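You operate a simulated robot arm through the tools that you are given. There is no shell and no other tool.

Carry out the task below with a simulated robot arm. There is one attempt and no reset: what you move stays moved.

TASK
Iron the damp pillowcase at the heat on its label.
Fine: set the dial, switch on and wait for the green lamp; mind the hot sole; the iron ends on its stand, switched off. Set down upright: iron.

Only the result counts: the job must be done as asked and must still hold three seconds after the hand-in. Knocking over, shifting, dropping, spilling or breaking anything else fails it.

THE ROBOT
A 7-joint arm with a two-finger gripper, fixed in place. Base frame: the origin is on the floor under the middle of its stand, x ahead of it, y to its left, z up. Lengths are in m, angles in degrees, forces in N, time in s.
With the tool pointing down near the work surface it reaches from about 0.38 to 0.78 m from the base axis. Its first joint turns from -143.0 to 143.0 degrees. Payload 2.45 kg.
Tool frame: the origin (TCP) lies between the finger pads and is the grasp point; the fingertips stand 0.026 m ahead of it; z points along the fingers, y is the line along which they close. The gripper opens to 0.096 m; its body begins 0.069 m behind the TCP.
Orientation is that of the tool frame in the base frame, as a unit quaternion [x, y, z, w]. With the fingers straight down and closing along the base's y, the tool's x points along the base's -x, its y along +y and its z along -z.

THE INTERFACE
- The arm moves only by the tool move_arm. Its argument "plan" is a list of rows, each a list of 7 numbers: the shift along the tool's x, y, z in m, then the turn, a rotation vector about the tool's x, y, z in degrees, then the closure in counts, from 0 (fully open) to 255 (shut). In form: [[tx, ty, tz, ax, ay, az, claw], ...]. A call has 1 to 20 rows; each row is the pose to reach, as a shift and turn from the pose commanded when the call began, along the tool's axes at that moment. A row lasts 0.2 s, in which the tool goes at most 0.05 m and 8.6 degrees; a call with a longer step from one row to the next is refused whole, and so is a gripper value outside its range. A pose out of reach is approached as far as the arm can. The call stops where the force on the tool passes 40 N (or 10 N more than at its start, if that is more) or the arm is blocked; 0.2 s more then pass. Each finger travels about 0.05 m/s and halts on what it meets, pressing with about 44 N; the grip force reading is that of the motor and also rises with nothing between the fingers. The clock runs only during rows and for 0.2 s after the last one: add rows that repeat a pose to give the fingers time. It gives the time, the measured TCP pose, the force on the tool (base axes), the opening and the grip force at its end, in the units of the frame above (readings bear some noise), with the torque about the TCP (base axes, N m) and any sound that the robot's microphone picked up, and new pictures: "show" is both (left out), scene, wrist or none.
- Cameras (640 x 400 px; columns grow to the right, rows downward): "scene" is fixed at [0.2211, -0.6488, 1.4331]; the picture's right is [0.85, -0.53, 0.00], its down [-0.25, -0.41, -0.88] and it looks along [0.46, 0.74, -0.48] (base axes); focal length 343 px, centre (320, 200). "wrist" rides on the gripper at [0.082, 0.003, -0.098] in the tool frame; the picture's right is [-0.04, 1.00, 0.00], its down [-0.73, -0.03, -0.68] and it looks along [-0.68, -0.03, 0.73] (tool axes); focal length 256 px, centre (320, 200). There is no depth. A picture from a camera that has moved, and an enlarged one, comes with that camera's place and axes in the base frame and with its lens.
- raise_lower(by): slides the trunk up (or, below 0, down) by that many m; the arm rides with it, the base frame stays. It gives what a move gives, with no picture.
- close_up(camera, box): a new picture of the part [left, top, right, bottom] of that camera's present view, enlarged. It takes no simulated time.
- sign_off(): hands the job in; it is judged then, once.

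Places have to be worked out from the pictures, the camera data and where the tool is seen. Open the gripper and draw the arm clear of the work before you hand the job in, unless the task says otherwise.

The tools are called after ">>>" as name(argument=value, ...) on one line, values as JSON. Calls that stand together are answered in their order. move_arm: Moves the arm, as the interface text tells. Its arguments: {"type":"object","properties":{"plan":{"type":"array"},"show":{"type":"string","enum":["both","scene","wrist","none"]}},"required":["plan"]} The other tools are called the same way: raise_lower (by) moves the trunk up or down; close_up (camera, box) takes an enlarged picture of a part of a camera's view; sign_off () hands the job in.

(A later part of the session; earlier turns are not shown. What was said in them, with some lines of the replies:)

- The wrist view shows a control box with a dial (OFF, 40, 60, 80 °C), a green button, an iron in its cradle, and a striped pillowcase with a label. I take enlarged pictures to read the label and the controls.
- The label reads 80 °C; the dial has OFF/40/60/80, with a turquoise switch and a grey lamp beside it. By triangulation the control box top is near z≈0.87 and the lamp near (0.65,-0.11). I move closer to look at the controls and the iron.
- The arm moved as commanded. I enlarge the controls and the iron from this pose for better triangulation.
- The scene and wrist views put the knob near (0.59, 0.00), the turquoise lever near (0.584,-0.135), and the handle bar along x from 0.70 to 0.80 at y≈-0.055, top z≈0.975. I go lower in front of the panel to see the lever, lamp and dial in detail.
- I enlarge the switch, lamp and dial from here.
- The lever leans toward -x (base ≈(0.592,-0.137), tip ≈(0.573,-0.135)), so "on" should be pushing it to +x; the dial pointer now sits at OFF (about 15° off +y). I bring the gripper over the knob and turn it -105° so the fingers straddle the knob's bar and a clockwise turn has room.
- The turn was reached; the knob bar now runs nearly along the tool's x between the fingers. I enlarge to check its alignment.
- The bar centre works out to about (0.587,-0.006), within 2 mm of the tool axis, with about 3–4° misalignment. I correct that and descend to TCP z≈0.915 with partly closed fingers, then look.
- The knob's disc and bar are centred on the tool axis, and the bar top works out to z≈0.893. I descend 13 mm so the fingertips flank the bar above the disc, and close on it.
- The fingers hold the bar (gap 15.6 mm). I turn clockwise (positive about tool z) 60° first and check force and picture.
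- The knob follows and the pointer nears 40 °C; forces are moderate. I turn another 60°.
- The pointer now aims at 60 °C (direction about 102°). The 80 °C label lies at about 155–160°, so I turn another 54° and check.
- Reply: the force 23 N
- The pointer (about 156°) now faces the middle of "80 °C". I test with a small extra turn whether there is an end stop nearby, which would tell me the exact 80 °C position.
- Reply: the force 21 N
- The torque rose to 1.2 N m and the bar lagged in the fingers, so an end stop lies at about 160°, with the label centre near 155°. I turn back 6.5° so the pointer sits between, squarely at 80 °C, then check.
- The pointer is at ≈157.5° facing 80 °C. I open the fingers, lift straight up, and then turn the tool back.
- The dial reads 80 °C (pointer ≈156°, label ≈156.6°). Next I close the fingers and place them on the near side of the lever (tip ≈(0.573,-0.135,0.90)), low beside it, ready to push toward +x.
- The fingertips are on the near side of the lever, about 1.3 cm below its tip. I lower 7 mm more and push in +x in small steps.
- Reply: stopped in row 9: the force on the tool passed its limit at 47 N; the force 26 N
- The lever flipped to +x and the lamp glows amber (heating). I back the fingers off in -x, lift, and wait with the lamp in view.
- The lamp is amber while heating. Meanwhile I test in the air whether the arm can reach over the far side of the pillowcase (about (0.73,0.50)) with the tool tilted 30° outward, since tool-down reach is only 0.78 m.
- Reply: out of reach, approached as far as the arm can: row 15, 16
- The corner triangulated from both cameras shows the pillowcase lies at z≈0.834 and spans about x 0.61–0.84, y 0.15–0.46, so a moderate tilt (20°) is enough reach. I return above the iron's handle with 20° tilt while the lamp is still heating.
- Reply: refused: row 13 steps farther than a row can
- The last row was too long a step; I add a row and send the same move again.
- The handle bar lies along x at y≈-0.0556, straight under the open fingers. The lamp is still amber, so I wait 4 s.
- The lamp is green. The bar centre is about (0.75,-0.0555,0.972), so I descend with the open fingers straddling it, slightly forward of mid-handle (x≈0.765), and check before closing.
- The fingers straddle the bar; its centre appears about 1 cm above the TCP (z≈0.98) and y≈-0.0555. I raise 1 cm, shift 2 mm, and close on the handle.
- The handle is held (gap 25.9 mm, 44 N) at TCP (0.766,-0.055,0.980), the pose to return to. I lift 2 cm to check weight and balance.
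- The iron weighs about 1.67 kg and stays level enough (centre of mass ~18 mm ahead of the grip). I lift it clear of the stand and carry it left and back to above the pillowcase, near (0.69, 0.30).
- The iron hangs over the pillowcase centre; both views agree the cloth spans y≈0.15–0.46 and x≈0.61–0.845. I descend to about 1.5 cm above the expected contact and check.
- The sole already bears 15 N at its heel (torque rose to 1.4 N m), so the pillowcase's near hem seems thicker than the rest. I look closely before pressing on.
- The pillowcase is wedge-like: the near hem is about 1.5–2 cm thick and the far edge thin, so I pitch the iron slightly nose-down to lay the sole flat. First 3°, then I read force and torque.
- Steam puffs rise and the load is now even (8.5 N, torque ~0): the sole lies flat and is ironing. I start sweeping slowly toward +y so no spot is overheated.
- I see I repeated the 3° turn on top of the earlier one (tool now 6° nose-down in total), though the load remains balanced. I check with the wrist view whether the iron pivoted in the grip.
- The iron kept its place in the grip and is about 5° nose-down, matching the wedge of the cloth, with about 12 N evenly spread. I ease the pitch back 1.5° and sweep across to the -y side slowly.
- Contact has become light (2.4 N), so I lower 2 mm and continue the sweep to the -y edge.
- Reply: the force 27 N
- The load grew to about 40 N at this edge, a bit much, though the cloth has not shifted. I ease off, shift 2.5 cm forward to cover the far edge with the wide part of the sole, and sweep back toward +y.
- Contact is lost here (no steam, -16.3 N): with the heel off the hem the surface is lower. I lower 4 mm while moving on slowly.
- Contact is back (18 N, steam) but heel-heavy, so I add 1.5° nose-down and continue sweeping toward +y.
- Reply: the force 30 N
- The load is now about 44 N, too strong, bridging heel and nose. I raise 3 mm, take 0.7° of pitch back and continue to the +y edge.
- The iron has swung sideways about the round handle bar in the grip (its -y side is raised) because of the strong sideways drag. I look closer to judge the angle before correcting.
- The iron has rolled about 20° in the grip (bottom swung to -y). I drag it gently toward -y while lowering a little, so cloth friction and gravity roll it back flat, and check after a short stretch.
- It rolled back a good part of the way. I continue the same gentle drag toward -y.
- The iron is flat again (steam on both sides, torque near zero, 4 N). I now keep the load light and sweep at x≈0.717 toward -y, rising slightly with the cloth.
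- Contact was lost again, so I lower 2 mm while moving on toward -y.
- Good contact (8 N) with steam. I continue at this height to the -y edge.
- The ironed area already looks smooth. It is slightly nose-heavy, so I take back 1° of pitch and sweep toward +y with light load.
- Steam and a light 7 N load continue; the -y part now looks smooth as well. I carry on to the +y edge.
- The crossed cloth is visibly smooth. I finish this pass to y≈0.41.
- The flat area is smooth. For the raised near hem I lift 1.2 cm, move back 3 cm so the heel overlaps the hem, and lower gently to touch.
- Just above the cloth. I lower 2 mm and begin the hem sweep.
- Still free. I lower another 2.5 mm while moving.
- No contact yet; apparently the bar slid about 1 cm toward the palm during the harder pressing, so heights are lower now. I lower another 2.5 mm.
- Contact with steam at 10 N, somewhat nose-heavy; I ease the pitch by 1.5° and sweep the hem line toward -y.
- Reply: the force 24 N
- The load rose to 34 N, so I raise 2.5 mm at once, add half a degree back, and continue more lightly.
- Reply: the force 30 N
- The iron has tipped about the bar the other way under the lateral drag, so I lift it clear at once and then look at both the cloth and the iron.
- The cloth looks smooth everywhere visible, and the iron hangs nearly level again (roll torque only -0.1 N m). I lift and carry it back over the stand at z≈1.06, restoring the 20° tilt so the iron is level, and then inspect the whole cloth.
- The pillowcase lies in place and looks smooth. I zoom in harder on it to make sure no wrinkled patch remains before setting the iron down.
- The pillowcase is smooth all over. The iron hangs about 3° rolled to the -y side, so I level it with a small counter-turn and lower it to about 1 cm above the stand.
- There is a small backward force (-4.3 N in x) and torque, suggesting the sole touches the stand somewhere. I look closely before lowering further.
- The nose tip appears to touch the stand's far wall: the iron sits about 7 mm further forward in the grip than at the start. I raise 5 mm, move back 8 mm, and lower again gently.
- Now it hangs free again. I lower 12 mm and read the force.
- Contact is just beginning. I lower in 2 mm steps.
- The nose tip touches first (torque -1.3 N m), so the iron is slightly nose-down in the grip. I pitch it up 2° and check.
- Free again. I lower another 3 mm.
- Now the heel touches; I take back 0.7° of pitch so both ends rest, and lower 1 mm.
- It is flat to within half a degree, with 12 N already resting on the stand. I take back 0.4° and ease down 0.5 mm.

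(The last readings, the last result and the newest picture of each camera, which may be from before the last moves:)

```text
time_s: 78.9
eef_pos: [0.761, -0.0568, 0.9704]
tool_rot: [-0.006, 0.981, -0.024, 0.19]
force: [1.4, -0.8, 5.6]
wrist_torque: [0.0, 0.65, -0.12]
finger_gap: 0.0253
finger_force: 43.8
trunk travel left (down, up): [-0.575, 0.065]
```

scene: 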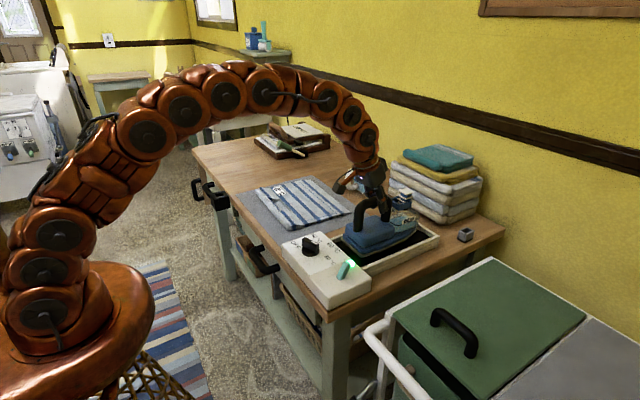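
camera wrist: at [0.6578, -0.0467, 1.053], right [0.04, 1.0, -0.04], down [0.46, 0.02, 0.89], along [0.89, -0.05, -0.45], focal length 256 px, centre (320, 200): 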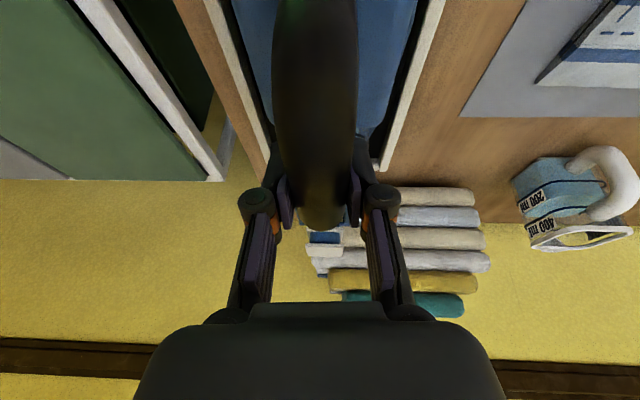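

The iron now rests fully on the stand (22 N, level). I open the fingers and withdraw straight back along the tool axis.

>>> move_arm(plan=[[0, 0, 0, 0, 0, 0, 150], [0, 0, 0, 0, 0, 0, 80], [0, 0, 0, 0, 0, 0, 0], [0, 0, 0, 0, 0, 0, 0], [0, 0, 0, 0, 0, 0, 0], [0, 0, 0, 0, 0, 0, 0], [0, 0, -0.03, 0, 0, 0, 0], [0, 0, -0.07, 0, 0, 0, 0], [0, 0, -0.11, 0, 0, 0, 0]], show="both")

>>> close_up(camera="scene", box=[320, 170, 460, 280])

```text
time_s: 80.9
eef_pos: [0.7195, -0.0512, 1.0709]
tool_rot: [-0.006, 0.982, -0.024, 0.189]
force: [-0.2, -1.7, -0.6]
wrist_torque: [-0.01, -0.02, 0.02]
finger_gap: 0.0961
finger_force: 0.1
trunk travel left (down, up): [-0.575, 0.065]
camera wrist: at [0.6061, -0.0456, 1.1327], right [0.04, 1.0, -0.04], down [0.43, 0.02, 0.9], along [0.9, -0.05, -0.43], focal length 256 px, centre (320, 200)
```

scene: 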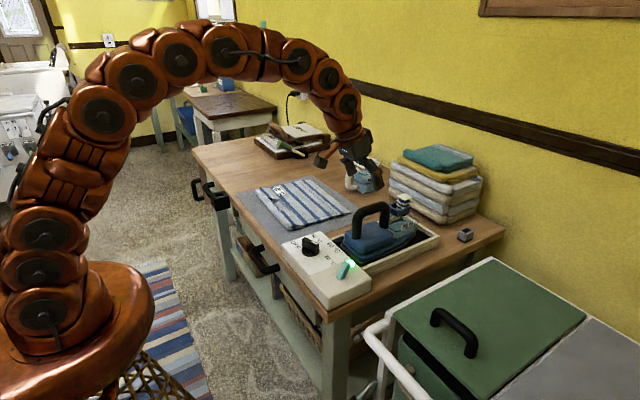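
wrist: 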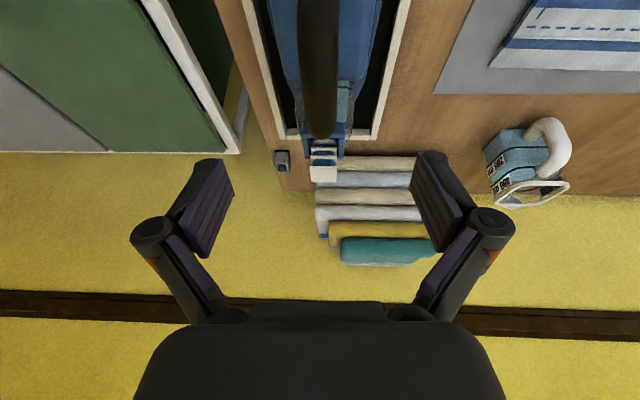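

```text
3.64 times, centred on (390, 225) of scene
camera zoom: at [0.2211, -0.6488, 1.4331], right [0.85, -0.53, 0.0], down [-0.25, -0.41, -0.88], along [0.46, 0.74, -0.48], focal length 1246 px, centre (66, 109)
```

zoom: 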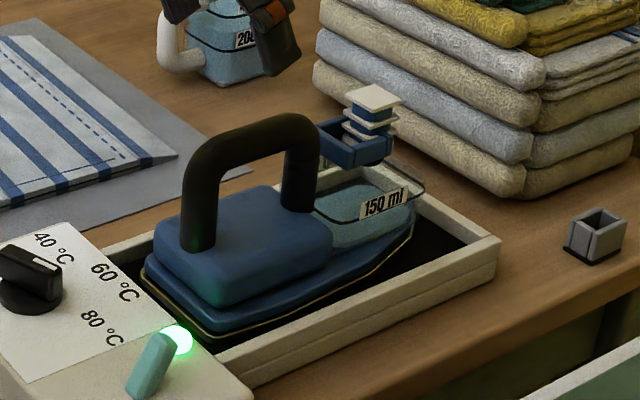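

The iron stands level on its stand again, as at the start. Now I straighten the tool to vertical and move above the far side of the lever, near (0.645,-0.142), with closed fingers, to switch off.

>>> move_arm(plan=[[0.0142, -0.0181, -0.0047, -0.55, 4.32, 0.14, 100], [0.0285, -0.0362, -0.0094, -1.1, 8.64, 0.28, 200], [0.0427, -0.0543, -0.0142, -1.65, 12.96, 0.42, 255], [0.057, -0.0724, -0.0189, -2.2, 17.28, 0.56, 255], [0.0712, -0.0905, -0.0236, -2.75, 21.6, 0.7, 255], [0.0712, -0.0905, -0.0236, -2.75, 21.6, 0.7, 255], [0.0712, -0.0905, -0.0236, -2.75, 21.6, 0.7, 255]], show="both")

>>> close_up(camera="wrist", box=[220, 0, 420, 180])

>>> close_up(camera="scene", box=[300, 200, 390, 290])

```text
time_s: 82.5
eef_pos: [0.6449, -0.1432, 1.0706]
tool_rot: [0.001, 1.0, 0.0, 0.002]
force: [-0.2, 0.1, 1.0]
wrist_torque: [-0.01, 0.02, 0.01]
finger_gap: 0.0002
finger_force: 28.7
trunk travel left (down, up): [-0.575, 0.065]
camera wrist: at [0.562, -0.1387, 1.1701], right [0.04, 1.0, 0.0], down [0.73, -0.03, 0.68], along [0.68, -0.03, -0.73], focal length 256 px, centre (320, 200)
```

scene: 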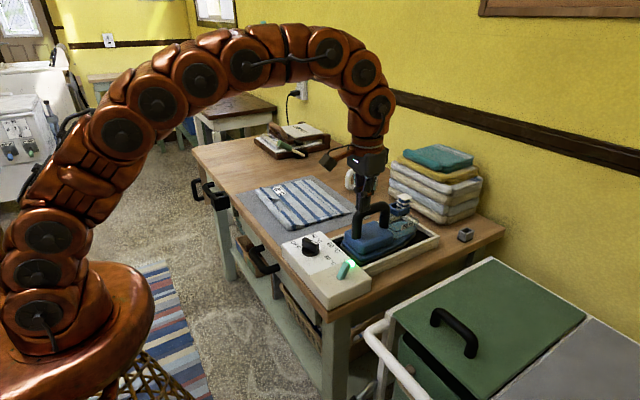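
wrist: 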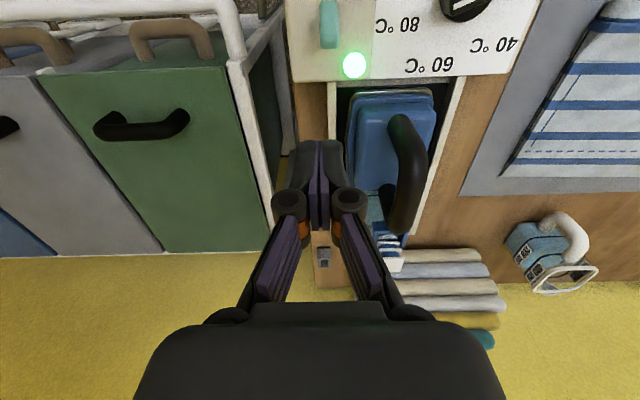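

```text
2.22 times, centred on (320, 90) of wrist
camera zoom: at [0.562, -0.1387, 1.1701], right [0.04, 1.0, 0.0], down [0.73, -0.03, 0.68], along [0.68, -0.03, -0.73], focal length 569 px, centre (320, 444)
```

zoom: 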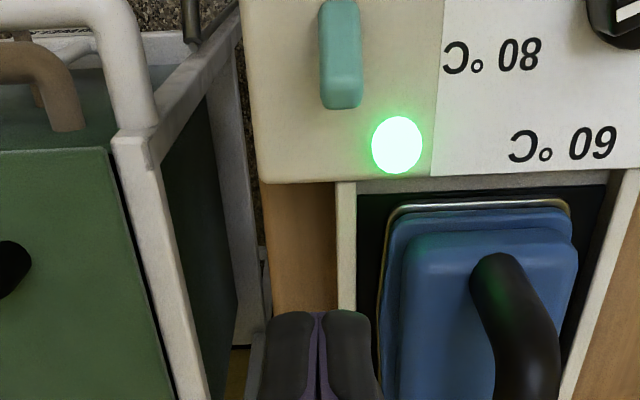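

```text
4.44 times, centred on (345, 245) of scene
camera zoom: at [0.2211, -0.6488, 1.4331], right [0.85, -0.53, 0.0], down [-0.25, -0.41, -0.88], along [0.46, 0.74, -0.48], focal length 1524 px, centre (209, 0)
```

zoom: 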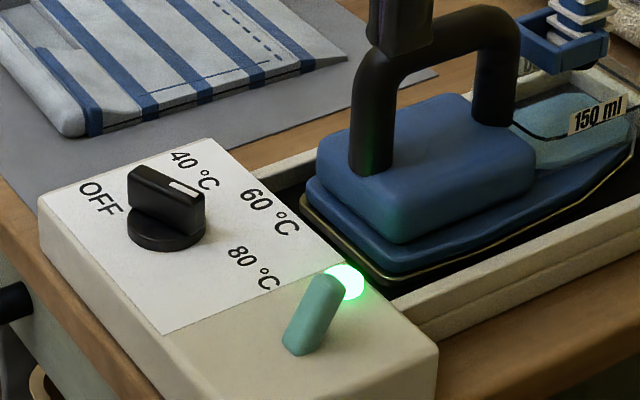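

The hand is vertical behind the lever; lever tip ≈(0.619,-0.133), lamp at (0.645,-0.106) clear of the fingers. I descend to fingertip z≈0.88 at (0.645,-0.139).

>>> move_arm(plan=[[0, 0.004, 0.04, 0, 0, 0, 255], [0, 0.004, 0.08, 0, 0, 0, 255], [0, 0.004, 0.12, 0, 0, 0, 255], [0, 0.004, 0.15, 0, 0, 0, 255], [0, 0.004, 0.164, 0, 0, 0, 255]], show="both")

>>> close_up(camera="scene", box=[300, 200, 390, 290])

>>> close_up(camera="wrist", box=[230, 60, 410, 220])

```text
time_s: 83.7
eef_pos: [0.6452, -0.1395, 0.9061]
tool_rot: [0.001, 1.0, 0.0, 0.004]
force: [-0.2, -0.4, -0.2]
wrist_torque: [0.0, -0.01, 0.01]
finger_gap: 0.0
finger_force: 28.5
trunk travel left (down, up): [-0.575, 0.065]
camera wrist: at [0.5622, -0.136, 1.0046], right [0.04, 1.0, 0.0], down [0.73, -0.03, 0.68], along [0.68, -0.03, -0.73], focal length 256 px, centre (320, 200)
```

scene: 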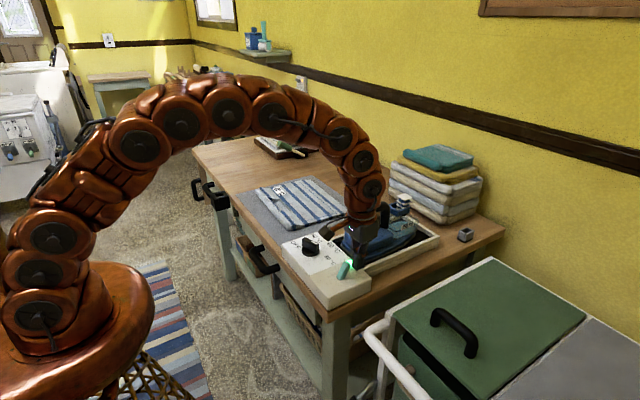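
wrist: 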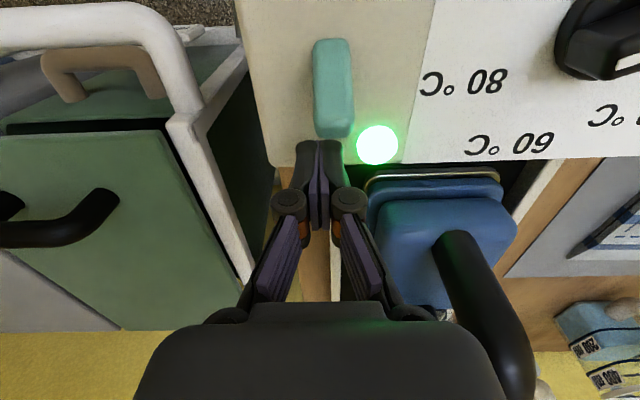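

```text
4.44 times, centred on (345, 245) of scene
camera zoom: at [0.2211, -0.6488, 1.4331], right [0.85, -0.53, 0.0], down [-0.25, -0.41, -0.88], along [0.46, 0.74, -0.48], focal length 1524 px, centre (209, 0)
```

zoom: 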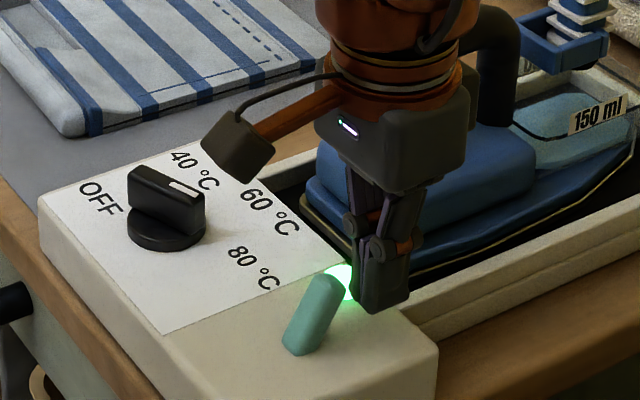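

```text
2.50 times, centred on (320, 140) of wrist
camera zoom: at [0.5622, -0.136, 1.0046], right [0.04, 1.0, 0.0], down [0.73, -0.03, 0.68], along [0.68, -0.03, -0.73], focal length 640 px, centre (320, 350)
```

zoom: 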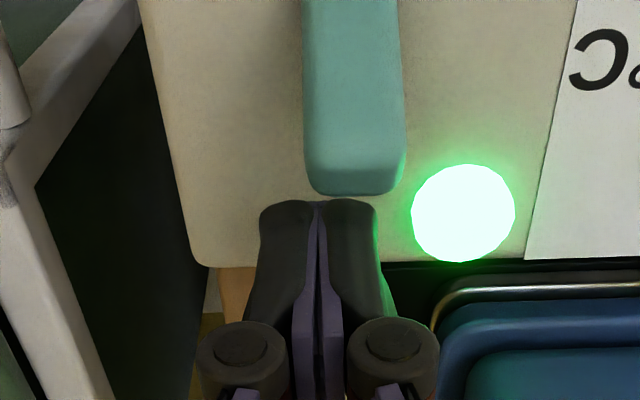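

The fingers are just behind the lever and clear of the lamp. I push in -x in small steps to flip it off.

>>> move_arm(plan=[[0.008, 0.001, 0, 0, 0, 0, 255], [0.016, 0.002, 0, 0, 0, 0, 255], [0.024, 0.002, 0, 0, 0, 0, 255], [0.032, 0.002, 0, 0, 0, 0, 255], [0.039, 0.002, 0, 0, 0, 0, 255], [0.045, 0.002, 0, 0, 0, 0, 255]], show="scene")

>>> close_up(camera="scene", box=[300, 200, 390, 290])

```text
time_s: 85.1
eef_pos: [0.6026, -0.1357, 0.9085]
tool_rot: [0.001, 1.0, -0.001, 0.005]
force: [9.0, -0.5, 2.9]
wrist_torque: [0.02, -0.17, 0.01]
finger_gap: 0.0059
finger_force: 28.2
trunk travel left (down, up): [-0.575, 0.065]
```

scene: 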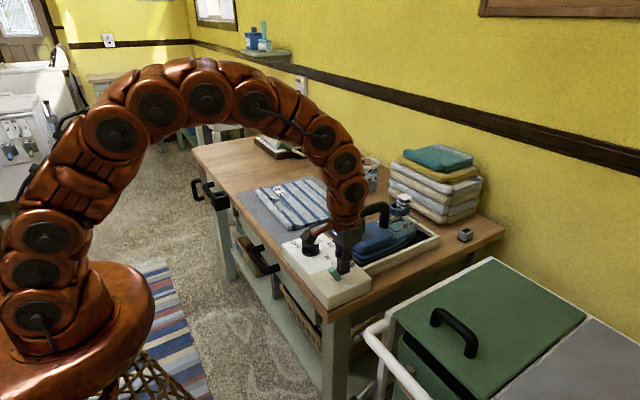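

```text
4.44 times, centred on (345, 245) of scene
camera zoom: at [0.2211, -0.6488, 1.4331], right [0.85, -0.53, 0.0], down [-0.25, -0.41, -0.88], along [0.46, 0.74, -0.48], focal length 1524 px, centre (209, 0)
```

zoom: 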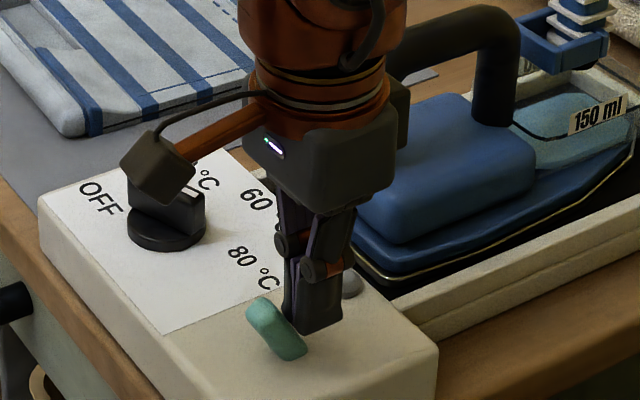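

The lamp is dark and the lever leans back to the off side. I back away in +x, lift, open the gripper and draw the arm clear.

>>> move_arm(plan=[[-0.012, 0, 0, 0, 0, 0, 255], [-0.022, -0.002, -0.01, 0, 0, 0, 255], [-0.022, -0.004, -0.05, 0, 0, 0, 255], [-0.022, -0.004, -0.09, 0, 0, 0, 255], [-0.022, -0.004, -0.13, 0, 0, 0, 200], [-0.01, -0.004, -0.17, 0, 0, 0, 100], [0.02, 0, -0.2, 0, 0, 0, 0], [0.06, 0.01, -0.22, 0, 0, 0, 0], [0.1, 0.03, -0.23, 0, 0, 0, 0], [0.12, 0.05, -0.23, 0, 0, 0, 0], [0.12, 0.05, -0.23, 0, 0, 0, 0]], show="both")

>>> close_up(camera="scene", box=[280, 180, 460, 310])

>>> close_up(camera="wrist", box=[240, 60, 420, 240])

>>> close_up(camera="scene", box=[220, 150, 400, 260])

```text
time_s: 87.5
eef_pos: [0.4796, -0.0866, 1.1364]
tool_rot: [0.002, 1.0, 0.0, 0.002]
force: [-0.2, 0.0, -0.1]
wrist_torque: [0.03, -0.01, 0.02]
finger_gap: 0.0963
finger_force: 0.0
trunk travel left (down, up): [-0.575, 0.065]
camera wrist: at [0.3967, -0.0831, 1.235], right [0.04, 1.0, 0.0], down [0.73, -0.03, 0.68], along [0.68, -0.03, -0.73], focal length 256 px, centre (320, 200)
```

scene: 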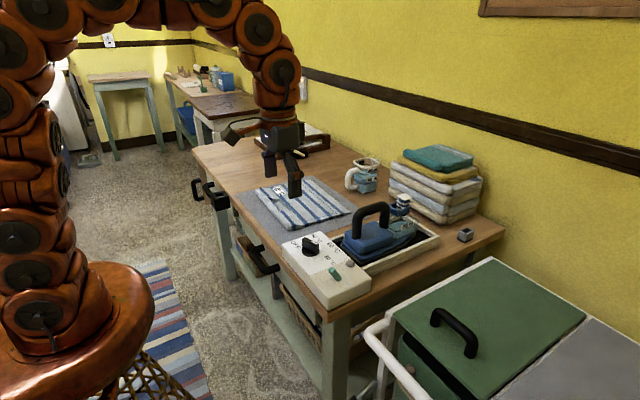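
wrist: 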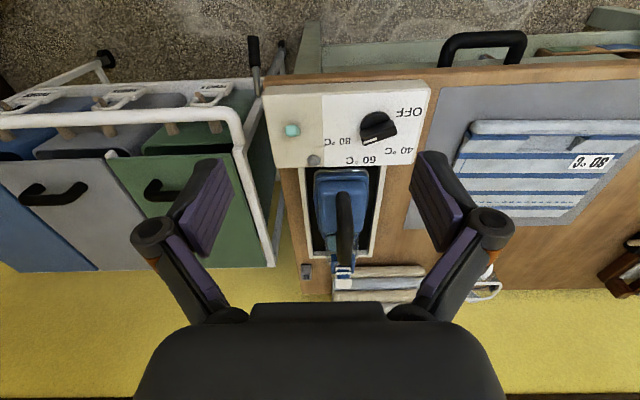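

```text
3.08 times, centred on (370, 245) of scene
camera zoom: at [0.2211, -0.6488, 1.4331], right [0.85, -0.53, 0.0], down [-0.25, -0.41, -0.88], along [0.46, 0.74, -0.48], focal length 1055 px, centre (166, 62)
```

zoom: 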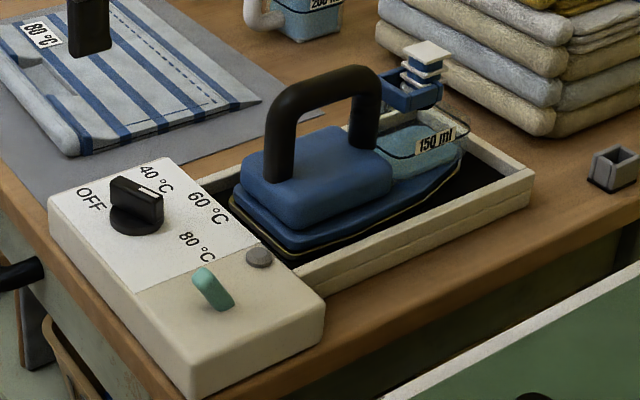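

```text
2.22 times, centred on (330, 150) of wrist
camera zoom: at [0.3967, -0.0831, 1.235], right [0.04, 1.0, 0.0], down [0.73, -0.03, 0.68], along [0.68, -0.03, -0.73], focal length 569 px, centre (298, 311)
```

zoom: 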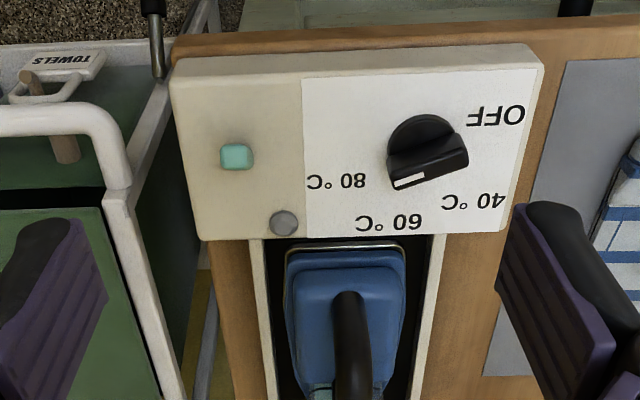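

```text
3.56 times, centred on (310, 205) of scene
camera zoom: at [0.2211, -0.6488, 1.4331], right [0.85, -0.53, 0.0], down [-0.25, -0.41, -0.88], along [0.46, 0.74, -0.48], focal length 1219 px, centre (356, 182)
```

zoom: 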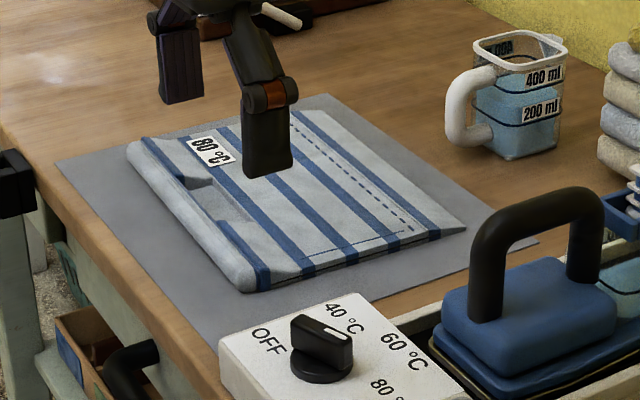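

The iron stands level on its stand. The lever is at off, the lamp is dark and the dial is still at 80 °C. The pillowcase is smooth and in its place, nothing else has moved, and the gripper is open and clear of the work. I hand the job in.

>>> sign_off()

```text
The job is handed in.
```

The pillowcase is ironed at 80 °C, the heat on its label, and the job is handed in. I don't have the judge's result.

- **Heat:** I turned the dial from OFF to 80 °C, flipped the switch on and waited until the lamp went from amber to green before lifting the iron.
- **Ironing:** I swept the iron across the cloth in several passes. In the last pictures it looks smooth all over and has not moved.
- **Iron:** It is back on its stand, upright and level. The switch is off and the lamp is dark. I left the dial at 80 °C.
- **Surroundings:** The jug, towels and everything else look as they did at the start. The arm is clear with the gripper open.

While ironing, I pressed too hard at times. The iron swung sideways in the grip, once by roughly 20° and later by a smaller amount. I levelled it both times and saw no water spilled. On the way back the nose lightly touched the stand's far wall, so I moved the iron back a few millimetres before setting it down.

The near hem got less ironing than the rest. I covered it in the first passes but broke off the last hem pass partway, when the iron tipped the second time.
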